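You operate a simulated robot arm through the tools that you are given. There is no shell and no other tool.

You are at the controls of a simulated two-armed robot. One attempt, no reset.

Task
Shut the red drawer. Fetch the bundle of small forks from the top of the bagging bench and set it on the low shelf under the lamp cabinet. Turn the tension dial to 3. Fetch the green paper roll and set it on top of the grey orange-handled tray. Put the stack of large forks on the top of the bagging bench away on the top of the drying cupboard. Put the job sign on the front left bay of the cooling rack. Take the beaker on the top of the bagging bench and put it away on the ledge under the filter and oiler. Take the orange tray and put it on top of the tray with red grips. Fetch the white tray and set it on the top of the bench by the wall. Put the green tray on top of the tray with black grips. Put one of the yellow wax blocks from the pa carton on the top of the grey side table. Take the green-band fork stack and leave it on the top of the drying cupboard. Pull the bag drawer open. Any order will do. Set down upright: stack of large forks, beaker.

The check looks at the end state, three seconds after you hand in, the way a careful person would. Anything else that was tipped, shoved, dropped, spilled or broken makes it a failure.

Robot
Two 7-joint arms with two-finger parallel grippers on one trunk, on a base that moves. Base frame: it is fixed to the floor where the robot stands at the start and does not move with it; the origin is under the middle of the robot, x ahead of it, y to its left, z up. Lengths are in mm, angles in rad, forces in N, time in s.
The left shoulder is at the start at [80, 131, 947], the right one opposite. With the tool pointing down near the work surface each hand reaches from about 400 to 860 mm from the robot's upright axis, wherever it stands, measured 20 degrees to its own side. Places, roughly: bag drawer [0, 1800, 900]; beaker [1750, 2250, 750]; bundle of small forks (13x3x3 cm) [200, 1400, 800]; front left bay of the cooling rack [3100, 4600, 800]; green paper roll (6x6x3 cm) [800, 2400, 800]; green tray [-5750, 11500, 750]; green-band fork stack (13x3x3 cm) [3600, 400, 800]; job sign [1750, 2500, 750]; ledge under the filter and oiler (48x15 cm) [-3220, 4220, 720]; low shelf under the lamp cabinet [4100, 2700, 300]; orange tray [-5500, 11500, 750]; orange-handled tray [4000, 750, 750]; red drawer [3400, 300, 800]; stack of large forks (16x4x5 cm) [1700, 2800, 800]; tension dial [700, 2300, 900]; top of the bench by the wall [-5800, 8200, 700]; top of the drying cupboard [3700, 3500, 900]; top of the grey side table [-500, 11100, 700]; tray with black grips (27x19x5 cm) [-4600, 9000, 700]; tray with red grips (27x19x5 cm) [-2000, 10500, 700]; white tray [-5500, 11250, 750]; yellow wax block (8x5x4 cm) [-4500, 9800, 1000]. Payload 1.57 kg a hand.
Tool frame (each hand has its own): the origin (TCP) lies between the finger pads and is the grasp point; the fingertips stand 30 mm ahead of it; z points along the fingers, y is the line along which they close. Largest opening 110 mm; finger width 24, thickness 12; the body of the gripper, 48 by 112 mm, starts 78 mm behind the TCP.
Orientation is that of the tool frame in the base frame, as [roll, pitch, yaw] about the fixed x, y, z axes, in that order (R = Rz(yaw) Ry(pitch) Rx(roll)). With the fingers straight down and closing along the base's y, the tool's x points along the base's -x, its y along +y and its z along -z.

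Tools
- The arms move only by the tool nudge_tool. It takes "left_motion", "right_motion" or both (then of equal length, played together; a hand with none holds still); each is a list of rows, each an object (a shift or turn left out is 0, a gripper value left out holds the last) with "turn": the turn, a rotation vector about the base's x, y, z in rad, a list of three; "dp": the shift along the base's x, y, z in mm, a list of three; "gripper": the closure, from 0 (fully open) to 1 (shut). In form: [{"turn": [ax, ay, az], "dp": [tx, ty, tz], "gripper": gripper}, ...]. A call has 1 to 20 rows; each row shifts and turns the commanded pose from where the row before left it. Each row takes 0.2 s and may step no farther than 50 mm and 0.15 rad from the row before; otherwise, or with a gripper value out of range, the whole call is refused. Where a pose cannot be reached the arm comes as near as it can. A force on the tool above 40 N (or 10 N above the force at the start of the call, whichever is more), or a blocked arm, ends the call early, and 0.2 s more pass. The fingers move at their own pace (about 108 mm/s each) and stop on an object; they squeeze with about 42 N. The grip force told is the motor's: it shows also when the fingers shut on nothing. Time passes only in rows, and 0.2 s behind the last, so rows that do not move let the fingers close. The reply holds the time, the measured pose of the TCP, the force on the tool along the base axes, the opening and the grip force, in the units named above and with some noise, with the torque about the TCP (base axes, N m) and any sound that the robot's microphone picked up.
- Cameras (640 x 400 px; columns grow to the right, rows downward): "scene" is now at [-44.7, -10.7, 1423.2]; the picture's right is [0.04, -1.00, 0.00], its down [-0.45, -0.02, -0.89] and it looks along [0.89, 0.04, -0.45] (base axes); focal length 285 px, centre (320, 200). "left" rides on the left gripper at [70, -16, -141] in its tool frame; the picture's right is [0.23, 0.97, 0.00], its down [-0.86, 0.20, -0.48] and it looks along [-0.47, 0.11, 0.88] (tool axes); focal length 222 px, centre (320, 200). "right" rides on the right gripper at [70, 16, -141] in its tool frame; the picture's right is [-0.23, 0.97, 0.00], its down [-0.86, -0.20, -0.48] and it looks along [-0.47, -0.11, 0.88] (tool axes); focal length 222 px, centre (320, 200). There is no depth. A picture from a camera that has moved, and an enlarged one, comes with that camera's place and axes in the base frame and with its lens. The place of the scene camera against the robot may be out by one fixed shift of up to 25 mm in any direction.
- snapshot(camera): a new picture of that camera. No time passes.
- roll_base(legs): drives the robot by 1 to 6 legs, each [ahead, left, turn to the left] in mm, mm and rad, along the robot's own axes; the way and the turn of a leg run together, so that a leg with both is an arc; at most 1500 mm and 3.142 rad a leg. The arms and the cameras ride along, it lands a little off, and it stops where it bumps. It gives what a move gives.
- head_to(pan, tilt): turns the head with the scene camera to pan (to the left, within 1.902 rad either way) and tilt (down, from -0.506 to 1.204), counted from straight ahead of the robot. It gives what a move gives.
- enlarge(camera, box): a new picture of the part [left, top, right, bottom] of that camera's present view, enlarged. No time passes.
- sign_off(): hands the job in; it is judged then, once.

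Nothing tells you exact positions but the pictures and the camera data. Unless the task says otherwise, let go and move clear before handing in.

The tools are called after ">>>" by a JSON object that holds its "fn" and its "kwargs". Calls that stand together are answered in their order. nudge_tool: Moves the arms, as the interface text tells. Its arguments: {"type":"object","properties":{"left_motion":{"type":"array","items":{"type":"object","properties":{"turn":{"type":"array","items":{"type":"number"}},"dp":{"type":"array","items":{"type":"number"}},"gripper":{"type":"number"}}}},"right_motion":{"type":"array","items":{"type":"object","properties":{"turn":{"type":"array","items":{"type":"number"}},"dp":{"type":"array","items":{"type":"number"}},"gripper":{"type":"number"}}}}},"required":[]} The other tools are called the same way: roll_base (legs) drives the base; head_to (pan, tilt) turns the head that bears the scene camera; snapshot (camera) takes a picture; enlarge (camera, box) takes an enlarged picture of a part of a camera's view; sign_off () hands the job in.

At the start:

```text
t: 0.0
left_position: [704.6, 220.6, 984.8]
left_ee_rot: [-3.141, -0.002, 3.141]
left_contact_force: [-0.6, 0.5, 0.3]
left_ft_torque: [0.01, 0.01, 0.03]
left_width: 109.8
left_gripper_force: 0.0
right_position: [500.6, -265.9, 1018.3]
right_ee_rot: [3.14, -0.002, 3.141]
right_contact_force: [-1.0, 0.0, -0.7]
right_ft_torque: [-0.03, 0.02, 0.01]
right_width: 110.1
right_gripper_force: 0.0
robot x, y, heading: [-3.6, 3.2, 0.001]
head pan, tilt (commanded): [0.044, 0.464]
```

scene: 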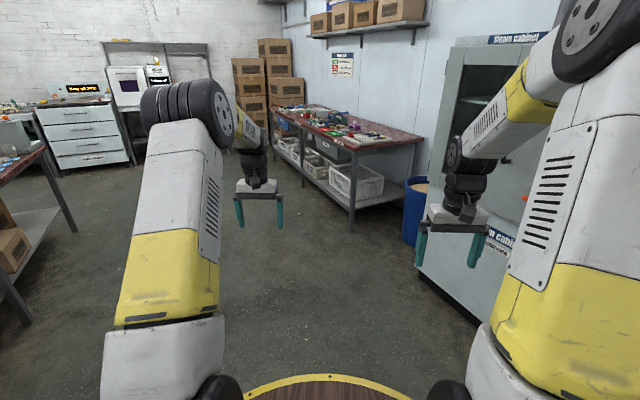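
right: 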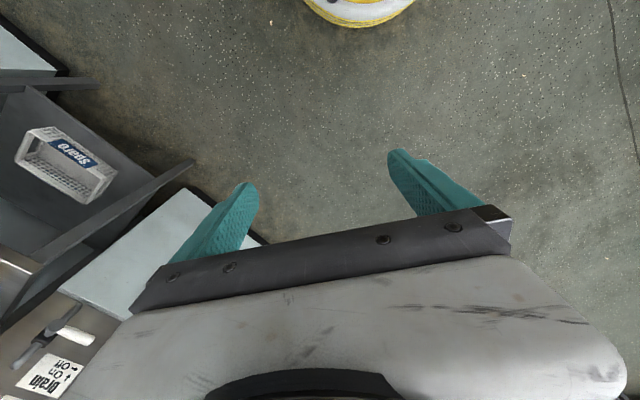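
left: 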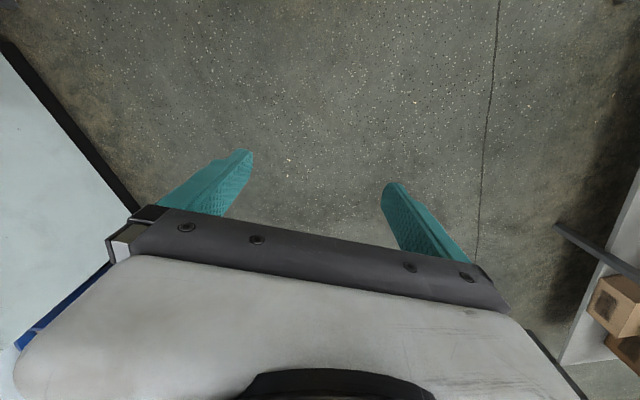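

I see a workshop: a bench ahead-right, drawers ahead-left, a bench on my left. First I'll look around with the head to map things before moving.

>>> {"fn": "head_to", "kwargs": {"pan": 0.9, "tilt": 0.35}}

>>> {"fn": "snapshot", "kwargs": {"camera": "scene"}}

>>> {"fn": "head_to", "kwargs": {"pan": 1.8, "tilt": 0.35}}

>>> {"fn": "snapshot", "kwargs": {"camera": "scene"}}

>>> {"fn": "head_to", "kwargs": {"pan": -0.3, "tilt": 0.3}}

>>> {"fn": "snapshot", "kwargs": {"camera": "scene"}}

```text
t: 1.2
left_position: [705.0, 220.6, 985.5]
left_ee_rot: [-3.141, -0.001, -3.141]
left_contact_force: [-0.1, -0.1, -0.2]
left_ft_torque: [0.0, -0.02, 0.0]
left_width: 110.1
left_gripper_force: 0.0
right_position: [499.2, -267.0, 1018.0]
right_ee_rot: [-3.141, 0.0, -3.141]
right_contact_force: [0.3, -0.9, 0.2]
right_ft_torque: [-0.03, 0.02, 0.01]
right_width: 110.1
right_gripper_force: 0.1
robot x, y, heading: [-3.4, -1.7, 0.0]
head pan, tilt (commanded): [0.901, 0.351]
```

```text
taken
camera scene: at [-78.4, 58.2, 1433.7], right [0.78, -0.62, 0.0], down [-0.21, -0.27, -0.94], along [0.58, 0.74, -0.34], focal length 285 px, centre (320, 200)
```

scene: 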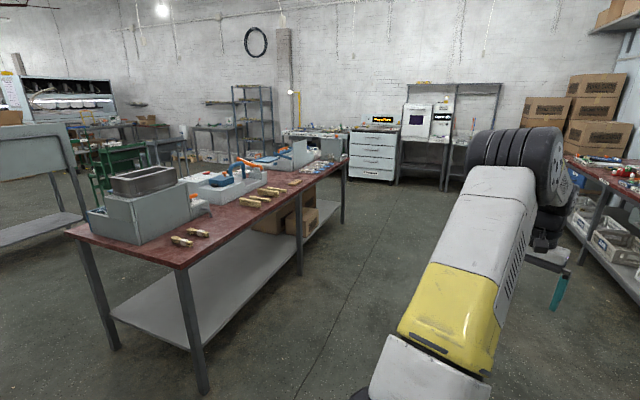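

```text
t: 2.4
left_position: [704.6, 219.6, 986.6]
left_ee_rot: [3.14, 0.001, -3.141]
left_contact_force: [0.7, -0.5, 0.3]
left_ft_torque: [-0.01, -0.01, 0.03]
left_width: 110.2
left_gripper_force: 0.1
right_position: [499.6, -267.1, 1018.8]
right_ee_rot: [3.139, 0.0, -3.139]
right_contact_force: [0.4, -0.7, -1.0]
right_ft_torque: [0.02, 0.0, -0.02]
right_width: 110.1
right_gripper_force: 0.1
robot x, y, heading: [-1.9, -1.3, -0.002]
head pan, tilt (commanded): [1.799, 0.351]
```

```text
taken
camera scene: at [-157.3, 76.0, 1433.7], right [0.97, 0.23, 0.0], down [0.08, -0.33, -0.94], along [-0.21, 0.91, -0.34], focal length 285 px, centre (320, 200)
```

scene: 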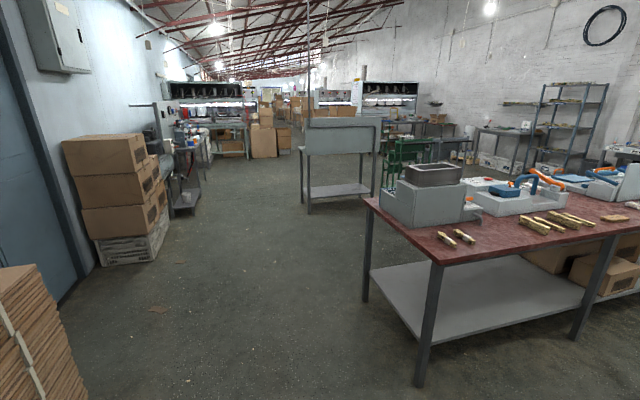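

```text
t: 4.4
left_position: [704.5, 220.0, 986.0]
left_ee_rot: [-3.141, 0.0, -3.141]
left_contact_force: [-0.3, 0.7, 0.1]
left_ft_torque: [0.02, 0.01, -0.01]
left_width: 109.9
left_gripper_force: 0.0
right_position: [499.0, -266.3, 1018.3]
right_ee_rot: [3.141, 0.002, -3.141]
right_contact_force: [0.4, -0.1, 0.0]
right_ft_torque: [0.01, 0.0, -0.01]
right_width: 110.1
right_gripper_force: 0.1
robot x, y, heading: [-0.4, -0.8, 0.002]
head pan, tilt (commanded): [-0.3, 0.3]
```

```text
taken
camera scene: at [-47.1, -42.3, 1438.4], right [-0.3, -0.96, 0.0], down [-0.28, 0.09, -0.96], along [0.91, -0.28, -0.3], focal length 285 px, centre (320, 200)
```

scene: 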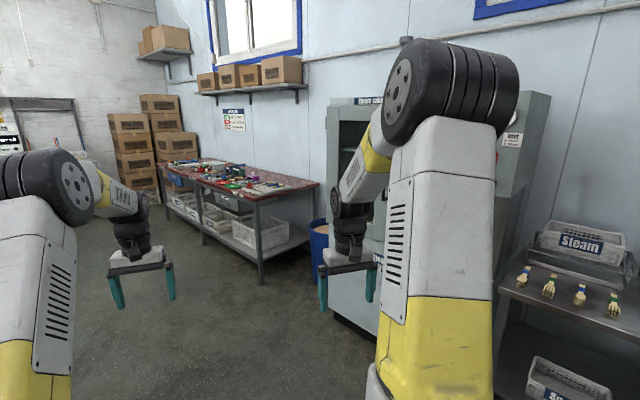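

This is a big hall; the bagging bench is the long red-topped bench to my left. I'll zoom into the views to identify objects.

>>> {"fn": "head_to", "kwargs": {"pan": 0.9, "tilt": 0.3}}

>>> {"fn": "enlarge", "kwargs": {"camera": "scene", "box": [60, 100, 380, 300]}}

>>> {"fn": "head_to", "kwargs": {"pan": 1.25, "tilt": 0.4}}

>>> {"fn": "enlarge", "kwargs": {"camera": "scene", "box": [160, 100, 560, 350]}}

```text
t: 5.8
left_position: [704.1, 220.6, 984.6]
left_ee_rot: [-3.141, 0.001, 3.141]
left_contact_force: [-0.5, 0.5, -0.6]
left_ft_torque: [0.02, 0.0, 0.0]
left_width: 109.9
left_gripper_force: 0.1
right_position: [499.2, -267.3, 1018.7]
right_ee_rot: [3.141, 0.002, -3.142]
right_contact_force: [0.3, -1.0, 0.9]
right_ft_torque: [-0.03, 0.01, 0.0]
right_width: 109.9
right_gripper_force: 0.0
robot x, y, heading: [3.5, -1.1, -0.005]
head pan, tilt (commanded): [0.901, 0.3]
```

```text
2.00 times, centred on (220, 200) of scene
camera zoom: at [-78.2, 58.4, 1438.4], right [0.78, -0.62, 0.0], down [-0.18, -0.23, -0.96], along [0.59, 0.75, -0.3], focal length 571 px, centre (520, 200)
```

zoom: 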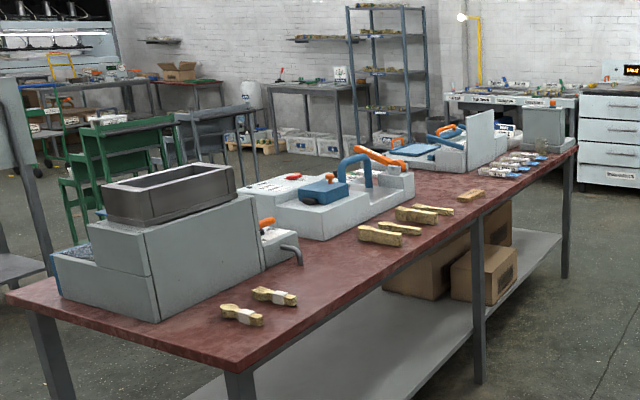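

```text
t: 6.6
left_position: [704.5, 220.8, 986.4]
left_ee_rot: [-3.141, 0.002, 3.141]
left_contact_force: [0.5, 0.4, -1.6]
left_ft_torque: [-0.03, 0.01, -0.04]
left_width: 110.0
left_gripper_force: 0.0
right_position: [499.2, -266.8, 1018.5]
right_ee_rot: [3.141, -0.001, 3.141]
right_contact_force: [-0.2, -0.8, -0.1]
right_ft_torque: [0.03, 0.03, 0.0]
right_width: 110.2
right_gripper_force: 0.0
robot x, y, heading: [-1.1, 0.5, 0.002]
head pan, tilt (commanded): [1.25, 0.4]
```

```text
1.60 times, centred on (360, 225) of scene
camera zoom: at [-107.0, 73.2, 1429.2], right [0.95, -0.32, 0.0], down [-0.12, -0.37, -0.92], along [0.29, 0.87, -0.39], focal length 456 px, centre (256, 160)
```

zoom: 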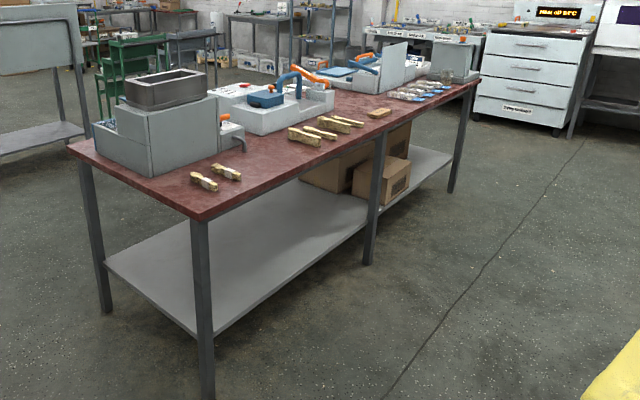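

The bagging bench runs roughly from (105,1230) to (2180,2390) along its near edge. I'll look in more directions in close-up to locate the other furniture.

>>> {"fn": "head_to", "kwargs": {"pan": 0.6, "tilt": 0.25}}

>>> {"fn": "enlarge", "kwargs": {"camera": "scene", "box": [100, 60, 420, 260]}}

>>> {"fn": "head_to", "kwargs": {"pan": 0.1, "tilt": 0.3}}

>>> {"fn": "enlarge", "kwargs": {"camera": "scene", "box": [240, 60, 560, 260]}}

>>> {"fn": "enlarge", "kwargs": {"camera": "scene", "box": [20, 60, 340, 260]}}

```text
t: 7.6
left_position: [704.3, 220.5, 985.8]
left_ee_rot: [3.141, 0.0, 3.141]
left_contact_force: [0.3, -0.5, -1.3]
left_ft_torque: [0.01, 0.02, 0.01]
left_width: 109.6
left_gripper_force: 0.0
right_position: [499.8, -266.0, 1018.6]
right_ee_rot: [-3.141, 0.0, 3.14]
right_contact_force: [0.5, -0.4, -0.2]
right_ft_torque: [-0.02, -0.01, 0.01]
right_width: 110.0
right_gripper_force: 0.0
robot x, y, heading: [0.3, -1.4, -0.001]
head pan, tilt (commanded): [0.6, 0.25]
```

```text
2.00 times, centred on (260, 160) of scene
camera zoom: at [-59.3, 38.1, 1443.1], right [0.57, -0.82, 0.0], down [-0.2, -0.14, -0.97], along [0.8, 0.55, -0.25], focal length 571 px, centre (440, 280)
```

zoom: 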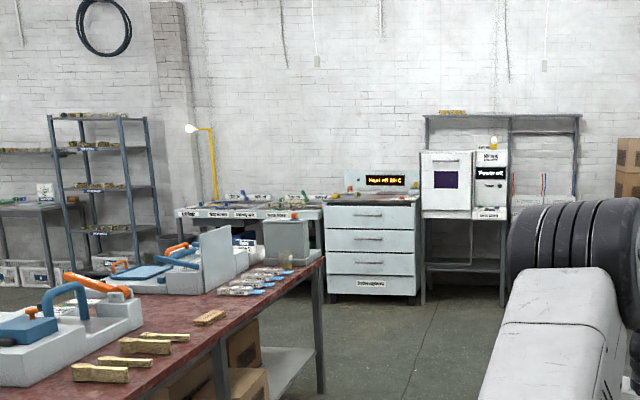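

```text
t: 8.6
left_position: [704.4, 221.2, 985.5]
left_ee_rot: [3.141, 0.0, -3.141]
left_contact_force: [1.1, 0.2, -0.7]
left_ft_torque: [-0.03, 0.0, 0.0]
left_width: 110.1
left_gripper_force: 0.0
right_position: [498.7, -266.9, 1017.6]
right_ee_rot: [3.141, 0.0, 3.142]
right_contact_force: [0.2, -0.1, 0.0]
right_ft_torque: [-0.05, -0.01, 0.01]
right_width: 109.7
right_gripper_force: 0.1
robot x, y, heading: [1.9, -0.5, -0.001]
head pan, tilt (commanded): [0.099, 0.3]
```

```text
2.00 times, centred on (400, 160) of scene
camera zoom: at [-43.4, -5.4, 1438.4], right [0.1, -0.99, 0.0], down [-0.29, -0.03, -0.96], along [0.95, 0.1, -0.3], focal length 571 px, centre (160, 280)
```

zoom: 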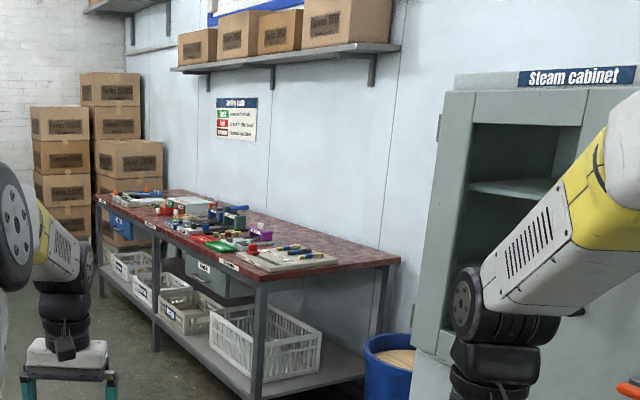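

```text
2.00 times, centred on (180, 160) of scene
camera zoom: at [-43.4, -5.4, 1438.4], right [0.1, -0.99, 0.0], down [-0.29, -0.03, -0.96], along [0.95, 0.1, -0.3], focal length 571 px, centre (600, 280)
```

zoom: 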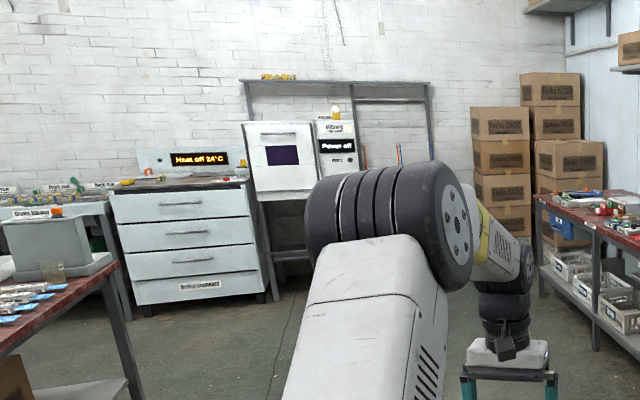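

The drying cupboard (white drawers, "Heat off 24°C"), lamp cabinet (purple window) and the clamp bench ahead are now identified. Next I turn to face the bagging bench and move alongside its near end for a closer look.

>>> {"fn": "roll_base", "kwargs": {"legs": [[0, 0, 2.08], [400, -700, 0]]}}

>>> {"fn": "head_to", "kwargs": {"pan": 0.0, "tilt": 0.5}}

>>> {"fn": "snapshot", "kwargs": {"camera": "scene"}}

```text
t: 18.0
left_position: [-155.5, 1195.2, 985.0]
left_ee_rot: [-3.14, -0.002, -1.017]
left_contact_force: [-0.2, -0.6, -0.4]
left_ft_torque: [0.04, -0.02, 0.01]
left_width: 110.0
left_gripper_force: 0.1
right_position: [364.3, 1278.3, 1019.3]
right_ee_rot: [-3.141, 0.0, -1.017]
right_contact_force: [0.1, 0.2, -0.4]
right_ft_torque: [0.04, 0.05, 0.0]
right_width: 110.0
right_gripper_force: 0.1
robot x, y, heading: [400.9, 712.6, 2.121]
head pan, tilt (commanded): [0.099, 0.3]
```

```text
t: 18.7
left_position: [-156.4, 1194.4, 985.9]
left_ee_rot: [3.142, 0.001, -1.017]
left_contact_force: [-0.6, 0.0, 0.1]
left_ft_torque: [0.04, 0.02, 0.0]
left_width: 109.9
left_gripper_force: 0.2
right_position: [365.3, 1276.7, 1017.0]
right_ee_rot: [-3.14, 0.0, -1.017]
right_contact_force: [0.2, -0.5, -0.1]
right_ft_torque: [0.03, -0.01, 0.02]
right_width: 110.0
right_gripper_force: 0.1
robot x, y, heading: [400.2, 713.6, 2.128]
head pan, tilt (commanded): [0.0, 0.499]
```

```text
taken
camera scene: at [430.0, 656.1, 1420.1], right [0.85, 0.53, 0.0], down [0.25, -0.41, -0.88], along [-0.46, 0.75, -0.48], focal length 285 px, centre (320, 200)
```

scene: 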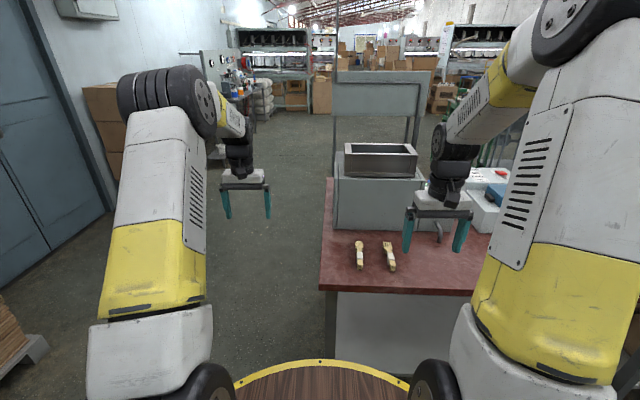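

The two small bundles lie near the bench corner straight ahead, with a grey machine behind. I'll zoom in.

>>> {"fn": "enlarge", "kwargs": {"camera": "scene", "box": [310, 130, 510, 300]}}

>>> {"fn": "snapshot", "kwargs": {"camera": "right"}}

```text
2.35 times, centred on (410, 215) of scene
camera zoom: at [430.0, 656.1, 1420.1], right [0.85, 0.53, 0.0], down [0.25, -0.41, -0.88], along [-0.46, 0.75, -0.48], focal length 671 px, centre (108, 165)
```

zoom: 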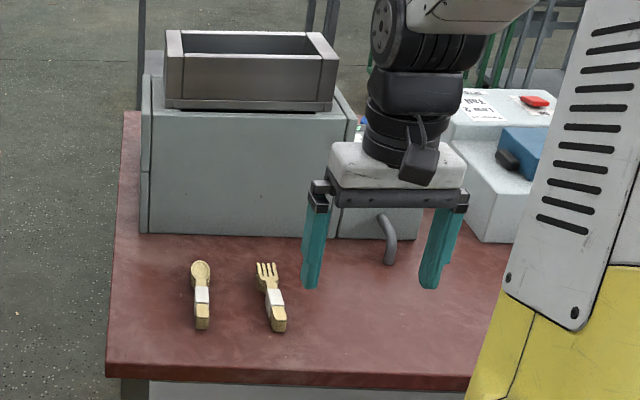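

```text
taken
camera right: at [386.6, 1208.2, 1160.1], right [-0.95, -0.32, 0.0], down [-0.28, 0.83, 0.48], along [-0.15, 0.45, -0.88], focal length 222 px, centre (320, 200)
```

right: 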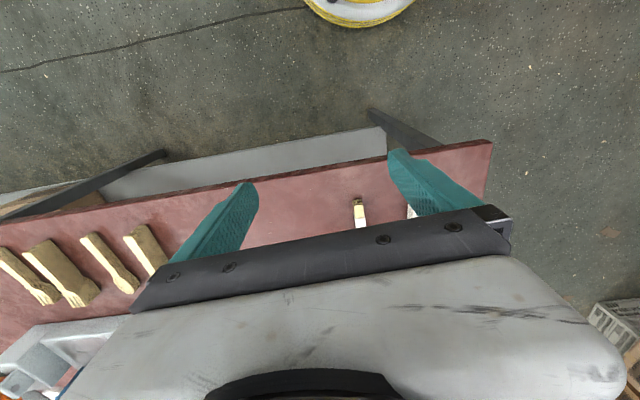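

The fork bundle is the right one of the pair (spoons on the left), centred near (228,1442) and pointing toward the machine. I'll bring the right hand over it, still high, and check with the wrist camera.

>>> {"fn": "nudge_tool", "kwargs": {"right_motion": [{"dp": [-20, 17, -20]}, {"dp": [-30, 30, -20]}, {"dp": [-30, 30, -20]}, {"dp": [-20, 30, -20]}, {"dp": [0, 0, 0]}]}}

>>> {"fn": "snapshot", "kwargs": {"camera": "right"}}

```text
t: 19.9
left_position: [-156.9, 1195.0, 985.3]
left_ee_rot: [3.14, 0.0, -1.019]
left_contact_force: [0.1, -0.6, -0.7]
left_ft_torque: [0.02, 0.01, 0.0]
left_width: 110.0
left_gripper_force: 0.0
right_position: [263.3, 1385.6, 938.6]
right_ee_rot: [-3.141, 0.0, -1.018]
right_contact_force: [-0.3, -0.2, 0.0]
right_ft_torque: [0.05, -0.04, 0.03]
right_width: 109.9
right_gripper_force: 0.0
robot x, y, heading: [399.9, 713.5, 2.126]
head pan, tilt (commanded): [0.0, 0.499]
```

```text
taken
camera right: at [284.6, 1316.5, 1080.8], right [-0.95, -0.32, 0.0], down [-0.28, 0.83, 0.48], along [-0.15, 0.45, -0.88], focal length 222 px, centre (320, 200)
```

right: 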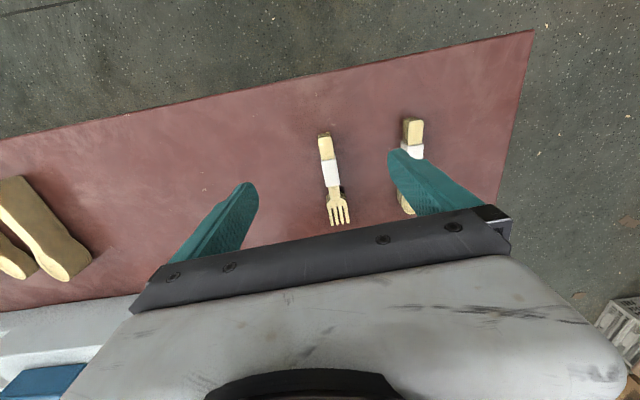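

The bundle is clear in the wrist view, centre about (228,1430). I'll move over it, lower to ~870 and check again for height.

>>> {"fn": "nudge_tool", "kwargs": {"right_motion": [{"dp": [-18, 22, -20], "turn": [0, 0, -0.03]}, {"dp": [-17, 22, -25]}, {"dp": [0, 0, -20]}, {"dp": [0, 0, 0]}]}}

>>> {"fn": "snapshot", "kwargs": {"camera": "right"}}

```text
t: 20.9
left_position: [-156.6, 1194.4, 985.2]
left_ee_rot: [-3.141, -0.001, -1.017]
left_contact_force: [0.5, 0.2, 0.2]
left_ft_torque: [-0.01, 0.0, 0.01]
left_width: 110.0
left_gripper_force: 0.1
right_position: [227.8, 1432.3, 874.0]
right_ee_rot: [-3.14, 0.0, -1.047]
right_contact_force: [0.0, 0.1, 0.5]
right_ft_torque: [0.04, -0.01, -0.03]
right_width: 109.7
right_gripper_force: 0.0
robot x, y, heading: [399.1, 710.2, 2.121]
head pan, tilt (commanded): [0.0, 0.499]
```

```text
taken
camera right: at [247.1, 1362.5, 1015.7], right [-0.96, -0.29, 0.0], down [-0.25, 0.84, 0.48], along [-0.14, 0.46, -0.88], focal length 222 px, centre (320, 200)
```

right: 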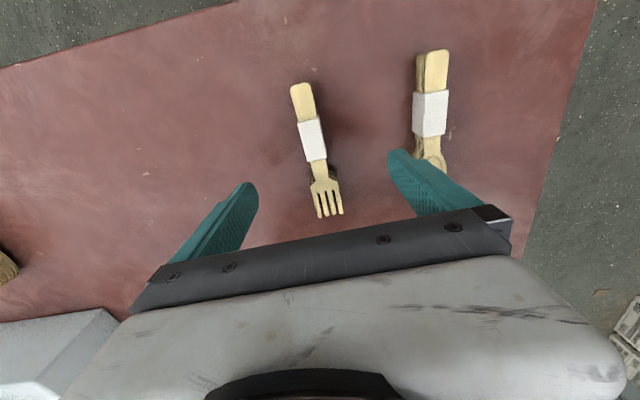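

The bundle is centred under the TCP. I'll descend to about z=812 and check.

>>> {"fn": "nudge_tool", "kwargs": {"right_motion": [{"dp": [0, -1, -25]}, {"dp": [0, 0, -22]}, {"dp": [0, 0, -15]}, {"dp": [0, 0, 0]}]}}

>>> {"fn": "snapshot", "kwargs": {"camera": "right"}}

```text
t: 21.6
left_position: [-156.8, 1195.0, 984.4]
left_ee_rot: [3.141, 0.001, -1.016]
left_contact_force: [1.0, 0.6, 0.4]
left_ft_torque: [0.03, 0.0, -0.01]
left_width: 110.0
left_gripper_force: 0.1
right_position: [229.0, 1430.4, 829.1]
right_ee_rot: [-3.141, 0.007, -1.047]
right_contact_force: [1.3, -3.6, 10.3]
right_ft_torque: [0.1, -0.51, -0.26]
right_width: 109.5
right_gripper_force: 0.1
robot x, y, heading: [400.4, 714.4, 2.121]
head pan, tilt (commanded): [0.0, 0.499]
stopped in row 3 (right hand): the force on the tool passed its limit at 59 N (the readings are from after the stop); the commanded pose is now the measured one
```

```text
taken
camera right: at [248.5, 1359.9, 971.4], right [-0.96, -0.29, 0.0], down [-0.25, 0.84, 0.48], along [-0.14, 0.46, -0.88], focal length 222 px, centre (320, 200)
```

right: 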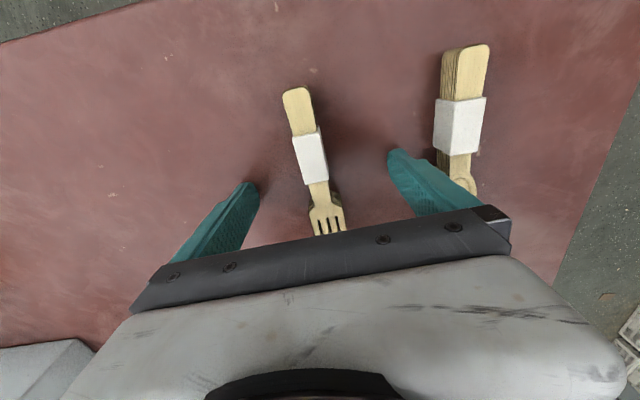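

The fingertips touched the bench at TCP z≈829, so the bench top is at about 798. I'll lift 3 mm and close on the bundle, then raise it.

>>> {"fn": "nudge_tool", "kwargs": {"right_motion": [{"dp": [0, 0, 3]}, {"dp": [0, 0, 0], "gripper": 1.0}, {"dp": [0, 0, 0], "gripper": 1.0}, {"dp": [0, 0, 0], "gripper": 1.0}, {"dp": [0, 0, 0], "gripper": 1.0}]}}

>>> {"fn": "snapshot", "kwargs": {"camera": "right"}}

```text
t: 22.8
left_position: [-156.3, 1194.4, 985.2]
left_ee_rot: [-3.14, 0.001, -1.017]
left_contact_force: [-0.7, 0.1, 0.3]
left_ft_torque: [0.01, -0.02, 0.0]
left_width: 110.1
left_gripper_force: 0.1
right_position: [228.9, 1428.7, 831.8]
right_ee_rot: [3.14, 0.004, -1.048]
right_contact_force: [-1.3, -0.5, 0.0]
right_ft_torque: [0.04, -0.02, 0.03]
right_width: 14.5
right_gripper_force: 31.1
robot x, y, heading: [402.1, 714.0, 2.126]
head pan, tilt (commanded): [0.0, 0.499]
```

```text
taken
camera right: at [248.4, 1359.8, 973.0], right [-0.96, -0.29, 0.0], down [-0.25, 0.84, 0.48], along [-0.14, 0.46, -0.88], focal length 222 px, centre (320, 200)
```

right: 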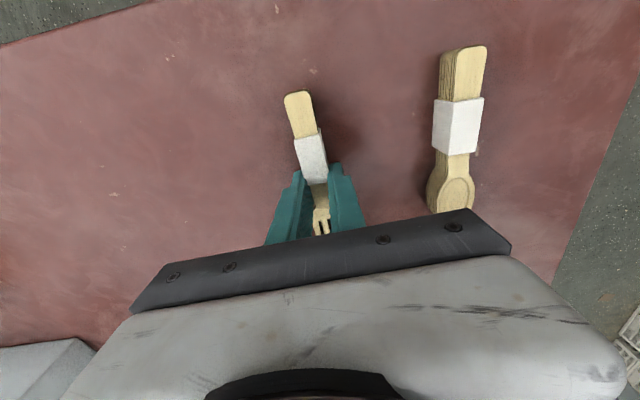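

The fingers caught the bundle's neck; I'd rather hold it at the band in the middle. I'll open, shift ~27 mm toward me and regrip.

>>> {"fn": "nudge_tool", "kwargs": {"right_motion": [{"dp": [0, 0, 1], "gripper": 0.4}, {"dp": [0, 0, 0]}, {"dp": [12, -26, 0]}, {"dp": [0, 0, 0]}, {"dp": [0, 0, 0], "gripper": 1.0}, {"dp": [0, 0, 0]}, {"dp": [0, 0, 0]}, {"dp": [0, 0, 0]}]}}

>>> {"fn": "snapshot", "kwargs": {"camera": "right"}}

```text
t: 24.6
left_position: [-156.8, 1195.8, 983.8]
left_ee_rot: [3.141, -0.002, -1.019]
left_contact_force: [-0.5, 0.6, -0.3]
left_ft_torque: [0.0, 0.02, 0.03]
left_width: 110.0
left_gripper_force: 0.1
right_position: [239.2, 1401.8, 832.1]
right_ee_rot: [3.141, 0.003, -1.046]
right_contact_force: [-0.2, -0.5, 0.2]
right_ft_torque: [0.02, -0.03, 0.02]
right_width: 14.4
right_gripper_force: 30.7
robot x, y, heading: [402.3, 715.0, 2.125]
head pan, tilt (commanded): [0.0, 0.499]
```

```text
taken
camera right: at [259.4, 1332.5, 973.1], right [-0.96, -0.29, 0.0], down [-0.25, 0.84, 0.48], along [-0.14, 0.46, -0.88], focal length 222 px, centre (320, 200)
```

right: 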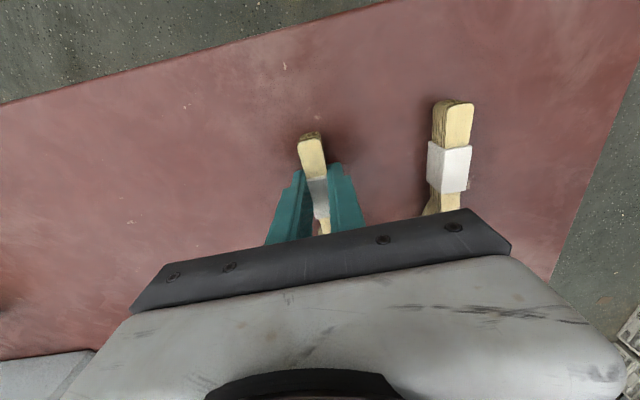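

Now the grip is on the band. I'll lift it up and check.

>>> {"fn": "nudge_tool", "kwargs": {"right_motion": [{"dp": [0, 0, 15]}, {"dp": [0, 0, 40]}, {"dp": [5, -5, 45]}, {"dp": [10, -10, 45]}, {"dp": [0, 0, 0]}]}}

>>> {"fn": "snapshot", "kwargs": {"camera": "right"}}

>>> {"fn": "snapshot", "kwargs": {"camera": "scene"}}

```text
t: 25.8
left_position: [-157.2, 1194.2, 985.5]
left_ee_rot: [-3.141, 0.0, -1.017]
left_contact_force: [-0.1, -0.6, -0.4]
left_ft_torque: [0.0, 0.0, 0.01]
left_width: 110.0
left_gripper_force: 0.0
right_position: [255.2, 1389.0, 982.9]
right_ee_rot: [3.141, 0.005, -1.047]
right_contact_force: [-0.5, 0.0, -0.2]
right_ft_torque: [0.01, -0.02, 0.01]
right_width: 14.4
right_gripper_force: 30.2
robot x, y, heading: [403.0, 710.1, 2.121]
head pan, tilt (commanded): [0.0, 0.499]
```

```text
taken
camera right: at [274.6, 1318.6, 1123.6], right [-0.96, -0.29, 0.0], down [-0.25, 0.84, 0.48], along [-0.14, 0.46, -0.88], focal length 222 px, centre (320, 200)
```

right: 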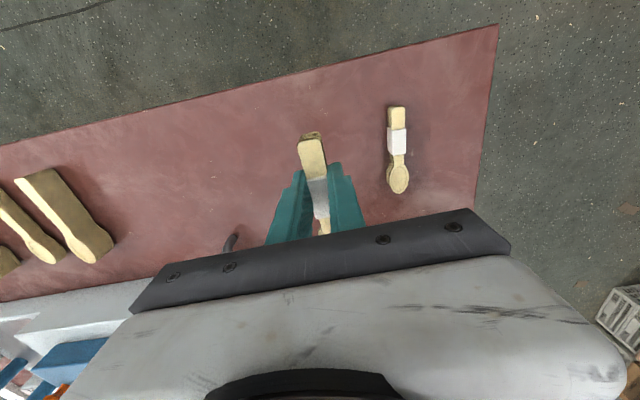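

```text
taken
camera scene: at [430.0, 656.2, 1420.0], right [0.85, 0.53, 0.0], down [0.25, -0.41, -0.88], along [-0.46, 0.75, -0.48], focal length 285 px, centre (320, 200)
```

scene: 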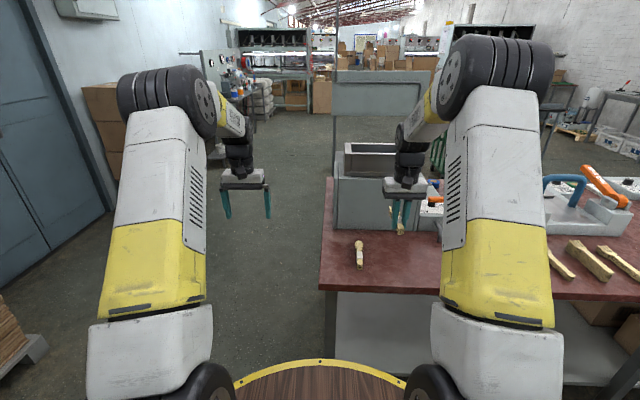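

The small fork bundle is in the right hand. Next, the bag drawer: I'll retract the hands a bit and go round to the near end of the bench to view the machine's other faces.

>>> {"fn": "nudge_tool", "kwargs": {"left_motion": [{"dp": [26, -42, 15]}, {"dp": [26, -42, 15]}, {"dp": [26, -42, 15]}, {"dp": [26, -42, 15]}, {"dp": [0, 0, 0]}], "right_motion": [{"dp": [16, -25, 15]}, {"dp": [16, -25, 15]}, {"dp": [16, -25, 15]}, {"dp": [16, -25, 15]}, {"dp": [0, 0, 0]}]}}

>>> {"fn": "roll_base", "kwargs": {"legs": [[0, 700, 0], [0, 300, -0.8], [300, 100, -0.8]]}}

>>> {"fn": "snapshot", "kwargs": {"camera": "scene"}}

```text
refused: row 1 steps farther than a row can; nothing moved
```

```text
t: 33.8
left_position: [125.7, 1133.4, 985.1]
left_ee_rot: [-3.141, -0.001, -2.621]
left_contact_force: [0.3, 0.3, 0.0]
left_ft_torque: [-0.01, -0.03, -0.01]
left_width: 110.0
left_gripper_force: 0.1
right_position: [304.2, 716.1, 982.7]
right_ee_rot: [3.142, 0.005, -2.649]
right_contact_force: [0.0, -0.3, 0.0]
right_ft_torque: [-0.03, 0.02, -0.03]
right_width: 14.4
right_gripper_force: 30.4
robot x, y, heading: [-375.1, 589.5, 0.518]
head pan, tilt (commanded): [0.0, 0.499]
```

```text
taken
camera scene: at [-414.2, 552.7, 1420.0], right [0.5, -0.87, 0.0], down [-0.42, -0.24, -0.88], along [0.76, 0.44, -0.48], focal length 285 px, centre (320, 200)
```

scene: 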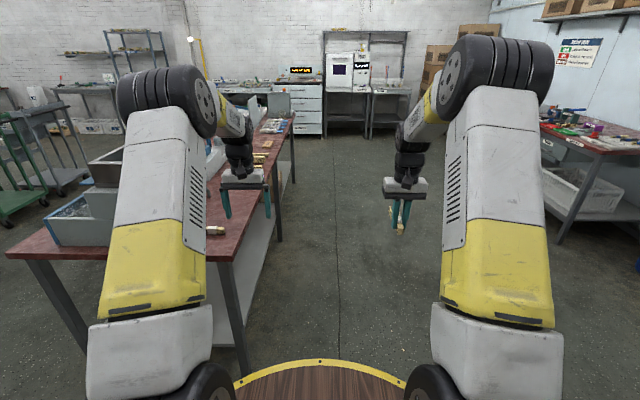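

I'm at the bench's near end now. Before moving further I'll look left to check for obstacles and see the end of the machine.

>>> {"fn": "head_to", "kwargs": {"pan": 1.0, "tilt": 0.5}}

>>> {"fn": "snapshot", "kwargs": {"camera": "scene"}}

>>> {"fn": "head_to", "kwargs": {"pan": 1.9, "tilt": 0.6}}

>>> {"fn": "snapshot", "kwargs": {"camera": "scene"}}

```text
t: 35.1
left_position: [125.0, 1133.6, 984.6]
left_ee_rot: [-3.141, 0.0, -2.62]
left_contact_force: [0.1, 0.4, 0.0]
left_ft_torque: [0.01, 0.02, 0.0]
left_width: 110.0
left_gripper_force: 0.1
right_position: [306.4, 716.2, 981.4]
right_ee_rot: [-3.139, 0.003, -2.649]
right_contact_force: [-1.0, 0.0, -0.5]
right_ft_torque: [0.0, -0.01, 0.0]
right_width: 14.4
right_gripper_force: 30.7
robot x, y, heading: [-377.1, 594.6, 0.526]
head pan, tilt (commanded): [1.0, 0.499]
```

```text
taken
camera scene: at [-488.6, 598.3, 1420.0], right [1.0, -0.05, 0.0], down [-0.02, -0.48, -0.88], along [0.04, 0.88, -0.48], focal length 285 px, centre (320, 200)
```

scene: 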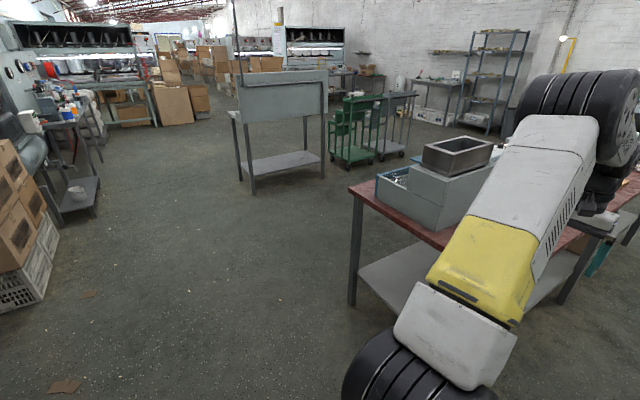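

```text
t: 36.3
left_position: [125.5, 1133.7, 985.6]
left_ee_rot: [3.141, -0.001, -2.621]
left_contact_force: [0.6, -0.3, -0.5]
left_ft_torque: [0.0, -0.01, -0.03]
left_width: 110.1
left_gripper_force: 0.1
right_position: [304.8, 716.0, 981.8]
right_ee_rot: [3.141, 0.003, -2.649]
right_contact_force: [-0.7, 0.3, -1.4]
right_ft_torque: [-0.02, 0.02, -0.04]
right_width: 14.4
right_gripper_force: 30.3
robot x, y, heading: [-376.3, 593.4, 0.52]
head pan, tilt (commanded): [1.901, 0.6]
```

```text
taken
camera scene: at [-559.5, 565.8, 1411.0], right [0.66, 0.75, 0.0], down [0.42, -0.37, -0.83], along [-0.62, 0.54, -0.56], focal length 285 px, centre (320, 200)
```

scene: 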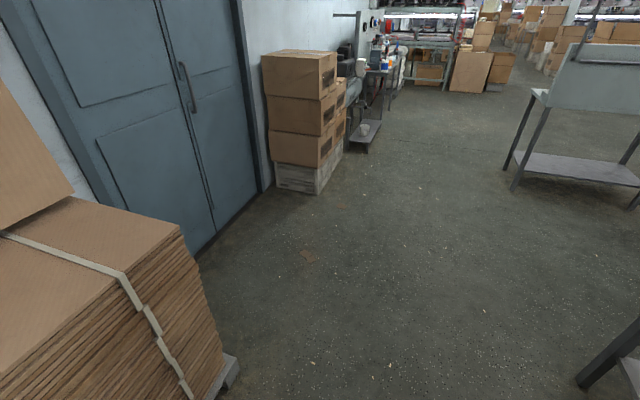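

The path to the left is clear. I'll look closer at the machine end.

>>> {"fn": "head_to", "kwargs": {"pan": 1.0, "tilt": 0.5}}

>>> {"fn": "enlarge", "kwargs": {"camera": "scene", "box": [340, 110, 520, 260]}}

```text
t: 37.5
left_position: [124.4, 1133.7, 985.8]
left_ee_rot: [3.14, 0.0, -2.621]
left_contact_force: [0.7, -0.8, -0.4]
left_ft_torque: [0.02, -0.02, 0.0]
left_width: 110.3
left_gripper_force: 0.0
right_position: [306.0, 715.3, 981.6]
right_ee_rot: [-3.141, 0.004, -2.648]
right_contact_force: [1.2, 0.0, -0.7]
right_ft_torque: [0.01, 0.04, 0.02]
right_width: 14.4
right_gripper_force: 30.8
robot x, y, heading: [-376.4, 594.4, 0.524]
head pan, tilt (commanded): [1.0, 0.499]
```

```text
2.67 times, centred on (430, 185) of scene
camera zoom: at [-488.7, 598.3, 1420.0], right [1.0, -0.05, 0.0], down [-0.02, -0.48, -0.88], along [0.04, 0.88, -0.48], focal length 761 px, centre (27, 240)
```

zoom: 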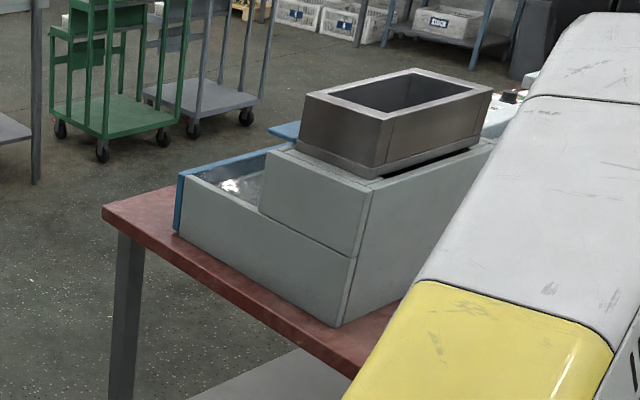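

The drawer side of the machine (blue edge) faces the far side of the bench. I'll drive round the near end to the far side, keeping the hands clear of the machine.

>>> {"fn": "roll_base", "kwargs": {"legs": [[-212, 880, 0], [600, 1039, 0], [0, 0, -1.57]]}}

>>> {"fn": "head_to", "kwargs": {"pan": 0.3, "tilt": 0.4}}

>>> {"fn": "snapshot", "kwargs": {"camera": "scene"}}

```text
t: 51.9
left_position: [-474.2, 1973.5, 985.8]
left_ee_rot: [3.142, 0.0, 2.066]
left_contact_force: [0.0, 0.4, 1.0]
left_ft_torque: [-0.03, 0.02, 0.02]
left_width: 110.1
left_gripper_force: 0.0
right_position: [-894.9, 1802.6, 981.5]
right_ee_rot: [3.142, 0.002, 2.037]
right_contact_force: [0.4, 0.1, -0.6]
right_ft_torque: [-0.03, -0.03, -0.01]
right_width: 14.3
right_gripper_force: 30.8
robot x, y, heading: [-1000.7, 2487.9, -1.071]
head pan, tilt (commanded): [1.0, 0.499]
```

```text
t: 53.0
left_position: [-473.9, 1974.0, 984.9]
left_ee_rot: [-3.141, -0.001, 2.067]
left_contact_force: [0.1, -0.3, 0.4]
left_ft_torque: [0.04, 0.03, 0.01]
left_width: 110.0
left_gripper_force: 0.1
right_position: [-895.7, 1804.0, 982.5]
right_ee_rot: [3.141, 0.003, 2.037]
right_contact_force: [-0.5, -0.4, 0.0]
right_ft_torque: [0.03, 0.0, -0.02]
right_width: 14.0
right_gripper_force: 30.4
robot x, y, heading: [-1000.9, 2487.5, -1.077]
head pan, tilt (commanded): [0.3, 0.4]
```

```text
taken
camera scene: at [-999.6, 2530.8, 1429.2], right [-0.7, -0.72, 0.0], down [-0.28, 0.27, -0.92], along [0.66, -0.64, -0.39], focal length 285 px, centre (320, 200)
```

scene: 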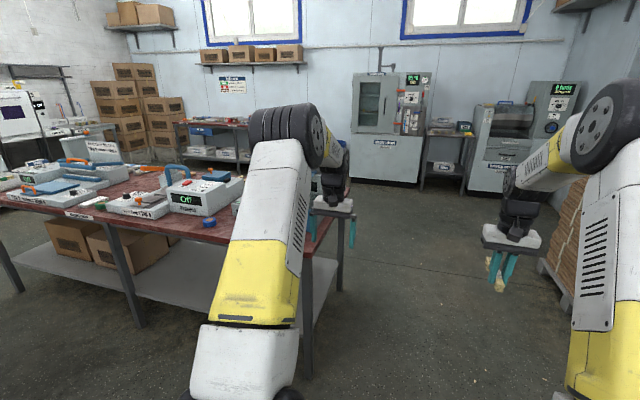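

I'm on the far side. I'll retract the left hand slightly and slide left along the bench to see the machine front.

>>> {"fn": "nudge_tool", "kwargs": {"left_motion": [{"dp": [-19, 35, 14]}, {"dp": [-19, 35, 14]}, {"dp": [-19, 35, 14]}, {"dp": [-19, 35, 14]}, {"dp": [-19, 35, 14]}, {"dp": [0, 0, 0]}], "right_motion": [{"dp": [-10, 20, 14]}, {"dp": [-10, 20, 14]}, {"dp": [-10, 20, 14]}, {"dp": [-10, 20, 14]}, {"dp": [-10, 20, 14]}, {"dp": [0, 0, 0]}]}}

>>> {"fn": "roll_base", "kwargs": {"legs": [[0, 850, 0]]}}

>>> {"fn": "head_to", "kwargs": {"pan": 0.0, "tilt": 0.45}}

>>> {"fn": "snapshot", "kwargs": {"camera": "scene"}}

```text
t: 54.4
left_position: [-571.0, 2147.5, 1053.2]
left_ee_rot: [-3.142, -0.001, 2.067]
left_contact_force: [0.1, 1.2, -0.1]
left_ft_torque: [0.0, 0.02, -0.03]
left_width: 110.0
left_gripper_force: 0.1
right_position: [-943.7, 1904.5, 1053.6]
right_ee_rot: [3.141, 0.004, 2.039]
right_contact_force: [-0.2, 0.5, -0.4]
right_ft_torque: [0.03, -0.02, 0.01]
right_width: 14.2
right_gripper_force: 30.2
robot x, y, heading: [-1002.9, 2485.3, -1.072]
head pan, tilt (commanded): [0.3, 0.4]
```

```text
t: 58.9
left_position: [171.5, 2548.3, 1052.7]
left_ee_rot: [-3.141, -0.001, 2.062]
left_contact_force: [0.5, 0.0, 0.3]
left_ft_torque: [-0.01, -0.02, 0.01]
left_width: 110.0
left_gripper_force: 0.1
right_position: [-202.2, 2305.0, 1051.6]
right_ee_rot: [3.141, 0.004, 2.035]
right_contact_force: [-0.1, -0.6, -0.3]
right_ft_torque: [0.02, 0.03, -0.02]
right_width: 14.2
right_gripper_force: 30.7
robot x, y, heading: [-261.3, 2888.8, -1.076]
head pan, tilt (commanded): [0.3, 0.4]
```

```text
t: 59.7
left_position: [172.9, 2546.9, 1053.8]
left_ee_rot: [3.141, 0.001, 2.064]
left_contact_force: [0.4, -0.2, -0.2]
left_ft_torque: [0.01, -0.01, 0.0]
left_width: 110.0
left_gripper_force: 0.1
right_position: [-202.4, 2306.0, 1052.3]
right_ee_rot: [3.142, 0.003, 2.036]
right_contact_force: [0.4, -1.0, -0.5]
right_ft_torque: [-0.01, -0.01, -0.01]
right_width: 14.4
right_gripper_force: 30.8
robot x, y, heading: [-261.8, 2892.1, -1.075]
head pan, tilt (commanded): [0.0, 0.45]
```

```text
taken
camera scene: at [-278.4, 2916.1, 1424.5], right [-0.88, -0.47, 0.0], down [-0.21, 0.38, -0.9], along [0.43, -0.79, -0.44], focal length 285 px, centre (320, 200)
```

scene: 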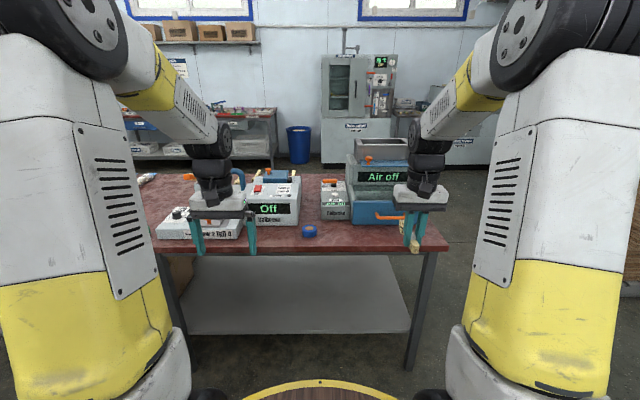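

>>> {"fn": "enlarge", "kwargs": {"camera": "scene", "box": [240, 130, 440, 260]}}

>>> {"fn": "enlarge", "kwargs": {"camera": "scene", "box": [130, 150, 310, 260]}}

```text
3.08 times, centred on (340, 195) of scene
camera zoom: at [-278.4, 2916.1, 1424.5], right [-0.88, -0.47, 0.0], down [-0.21, 0.38, -0.9], along [0.43, -0.79, -0.44], focal length 878 px, centre (258, 215)
```

zoom: 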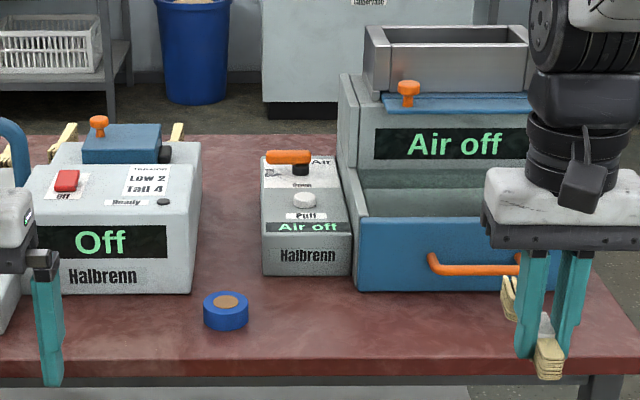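

```text
3.56 times, centred on (220, 205) of scene
camera zoom: at [-278.4, 2916.1, 1424.5], right [-0.88, -0.47, 0.0], down [-0.21, 0.38, -0.9], along [0.43, -0.79, -0.44], focal length 1014 px, centre (676, 182)
```

zoom: 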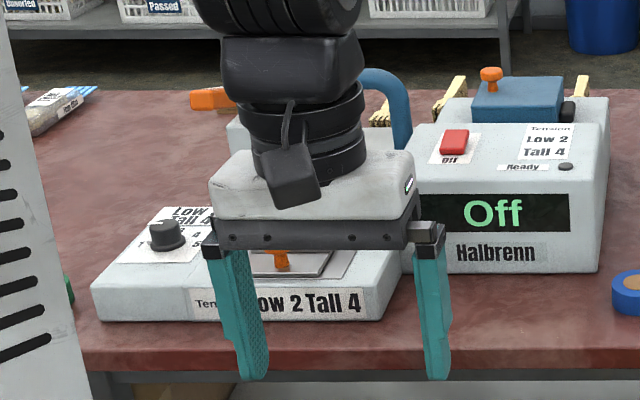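

The bag drawer is the blue-fronted drawer with the orange bar handle; the dark knob on the low white box is the tension dial; something green sits farther left. I'll move in so the left hand is over the drawer handle.

>>> {"fn": "roll_base", "kwargs": {"legs": [[100, -441, 0], [330, 0, 0]]}}

>>> {"fn": "snapshot", "kwargs": {"camera": "scene"}}

>>> {"fn": "snapshot", "kwargs": {"camera": "left"}}

```text
t: 64.2
left_position: [5.1, 1962.6, 1052.8]
left_ee_rot: [3.14, 0.0, 2.072]
left_contact_force: [0.5, 0.2, 0.7]
left_ft_torque: [-0.04, 0.0, 0.02]
left_width: 109.8
left_gripper_force: 0.0
right_position: [-366.7, 1715.9, 1053.2]
right_ee_rot: [3.141, 0.003, 2.043]
right_contact_force: [-0.5, 0.4, 0.2]
right_ft_torque: [0.06, -0.04, 0.01]
right_width: 14.4
right_gripper_force: 30.5
robot x, y, heading: [-425.6, 2299.3, -1.07]
head pan, tilt (commanded): [0.0, 0.45]
```

```text
taken
camera scene: at [-449.0, 2327.1, 1424.5], right [-0.88, -0.48, 0.0], down [-0.21, 0.38, -0.9], along [0.43, -0.79, -0.44], focal length 285 px, centre (320, 200)
```

scene: 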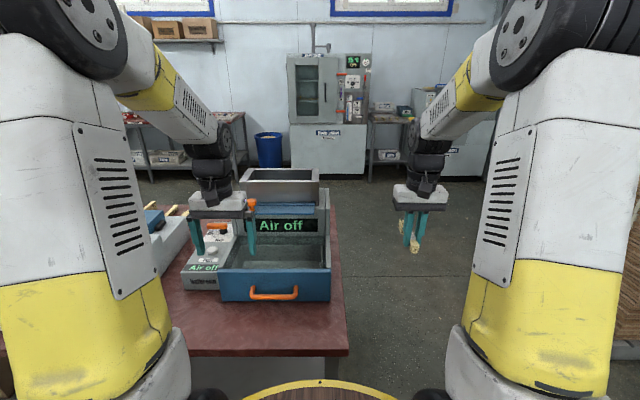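

```text
taken
camera left: at [-43.1, 2015.5, 1194.3], right [0.74, 0.67, 0.0], down [0.59, -0.65, 0.48], along [0.32, -0.36, -0.88], focal length 222 px, centre (320, 200)
```

left: 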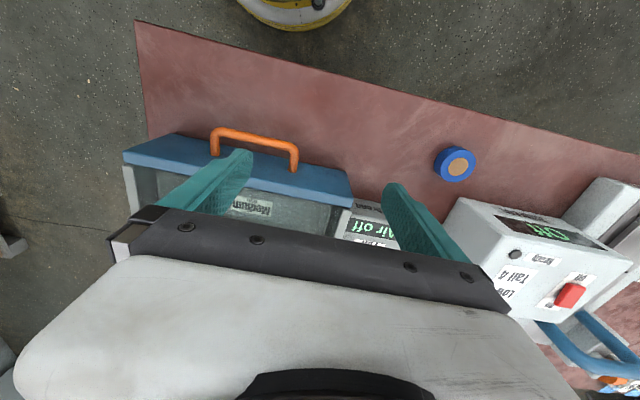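

I can see the orange bar handle clearly in the left wrist view, bar about 125 mm long centred near (-65,1886). I'll rotate the left hand 90° so the fingers can straddle the bar front-to-back, moving above it.

>>> {"fn": "nudge_tool", "kwargs": {"left_motion": [{"dp": [0, 0, 0], "turn": [0, 0, -0.14]}, {"dp": [0, 0, 0], "turn": [0, 0, -0.14]}, {"dp": [-8, -7, 0], "turn": [0, 0, -0.14]}, {"dp": [-8, -7, 0], "turn": [0, 0, -0.14]}, {"dp": [-8, -7, 0], "turn": [0, 0, -0.14]}, {"dp": [-8, -7, -5], "turn": [0, 0, -0.14]}, {"dp": [-8, -7, -10], "turn": [0, 0, -0.14]}, {"dp": [-8, -7, -10], "turn": [0, 0, -0.14]}, {"dp": [-8, -7, -10], "turn": [0, 0, -0.14]}, {"dp": [-8, -7, -10], "turn": [0, 0, -0.14]}, {"dp": [-6, -11, -10], "turn": [0, 0, -0.137]}, {"dp": [0, -10, 0]}]}}

>>> {"fn": "snapshot", "kwargs": {"camera": "left"}}

```text
t: 66.8
left_position: [-65.8, 1886.1, 998.2]
left_ee_rot: [3.14, 0.001, 0.537]
left_contact_force: [-0.9, 0.4, 0.2]
left_ft_torque: [-0.04, 0.02, -0.01]
left_width: 110.1
left_gripper_force: 0.1
right_position: [-366.2, 1718.1, 1052.3]
right_ee_rot: [3.141, 0.002, 2.045]
right_contact_force: [-0.1, 0.3, 0.0]
right_ft_torque: [-0.03, -0.02, 0.01]
right_width: 14.5
right_gripper_force: 30.8
robot x, y, heading: [-429.1, 2296.2, -1.073]
head pan, tilt (commanded): [0.0, 0.45]
```

```text
taken
camera left: at [-14.5, 1935.6, 1139.5], right [0.69, -0.72, 0.0], down [-0.63, -0.61, 0.48], along [-0.35, -0.33, -0.88], focal length 222 px, centre (320, 200)
```

left: 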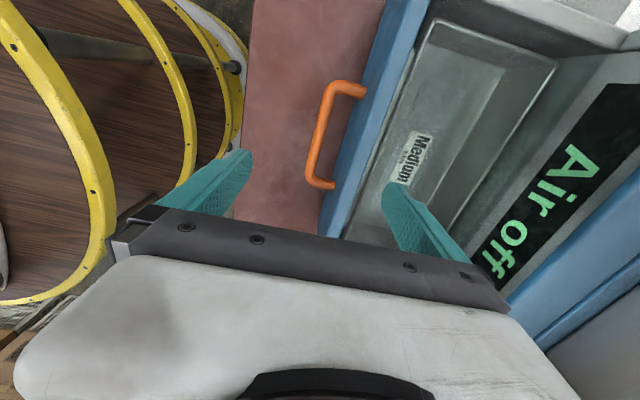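

The bar is at z≈858, stand-off ~33 mm, and the TCP is above it. I'll narrow the fingers to ~26 mm and descend part-way, then check alignment.

>>> {"fn": "nudge_tool", "kwargs": {"left_motion": [{"dp": [2, 1, -15], "gripper": 0.76}, {"dp": [2, 1, -15]}, {"dp": [0, 0, -20]}, {"dp": [0, 0, -20]}, {"dp": [0, 0, 0]}]}}

>>> {"fn": "snapshot", "kwargs": {"camera": "left"}}

```text
t: 68.0
left_position: [-61.3, 1888.0, 927.9]
left_ee_rot: [3.141, 0.001, 0.538]
left_contact_force: [0.4, -0.3, 0.6]
left_ft_torque: [-0.03, 0.0, 0.02]
left_width: 26.5
left_gripper_force: 0.1
right_position: [-365.8, 1717.8, 1052.3]
right_ee_rot: [-3.141, 0.002, 2.048]
right_contact_force: [-0.1, -0.9, -0.2]
right_ft_torque: [0.03, 0.01, 0.0]
right_width: 14.2
right_gripper_force: 30.9
robot x, y, heading: [-433.3, 2300.2, -1.067]
head pan, tilt (commanded): [0.0, 0.45]
```

```text
taken
camera left: at [-10.4, 1937.2, 1069.5], right [0.69, -0.72, 0.0], down [-0.63, -0.61, 0.48], along [-0.34, -0.33, -0.88], focal length 222 px, centre (320, 200)
```

left: 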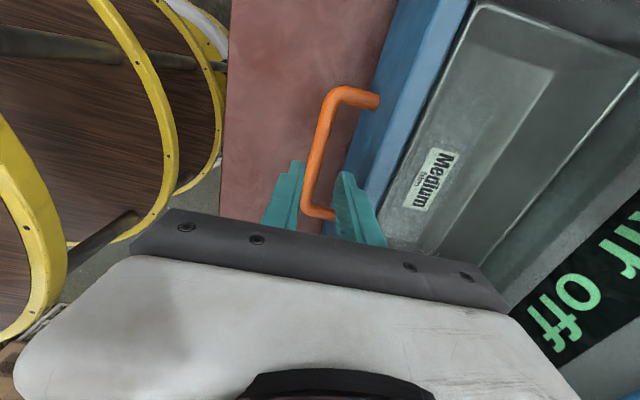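

>>> {"fn": "enlarge", "kwargs": {"camera": "left", "box": [240, 60, 440, 260]}}

```text
2.00 times, centred on (340, 160) of left
camera zoom: at [-10.4, 1937.2, 1069.5], right [0.69, -0.72, 0.0], down [-0.63, -0.61, 0.48], along [-0.34, -0.33, -0.88], focal length 444 px, centre (280, 280)
```

zoom: 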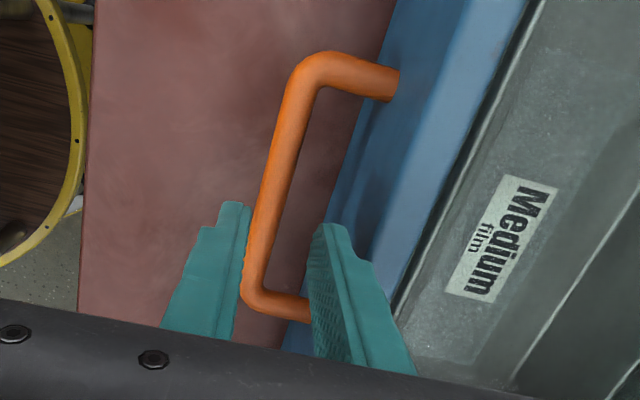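

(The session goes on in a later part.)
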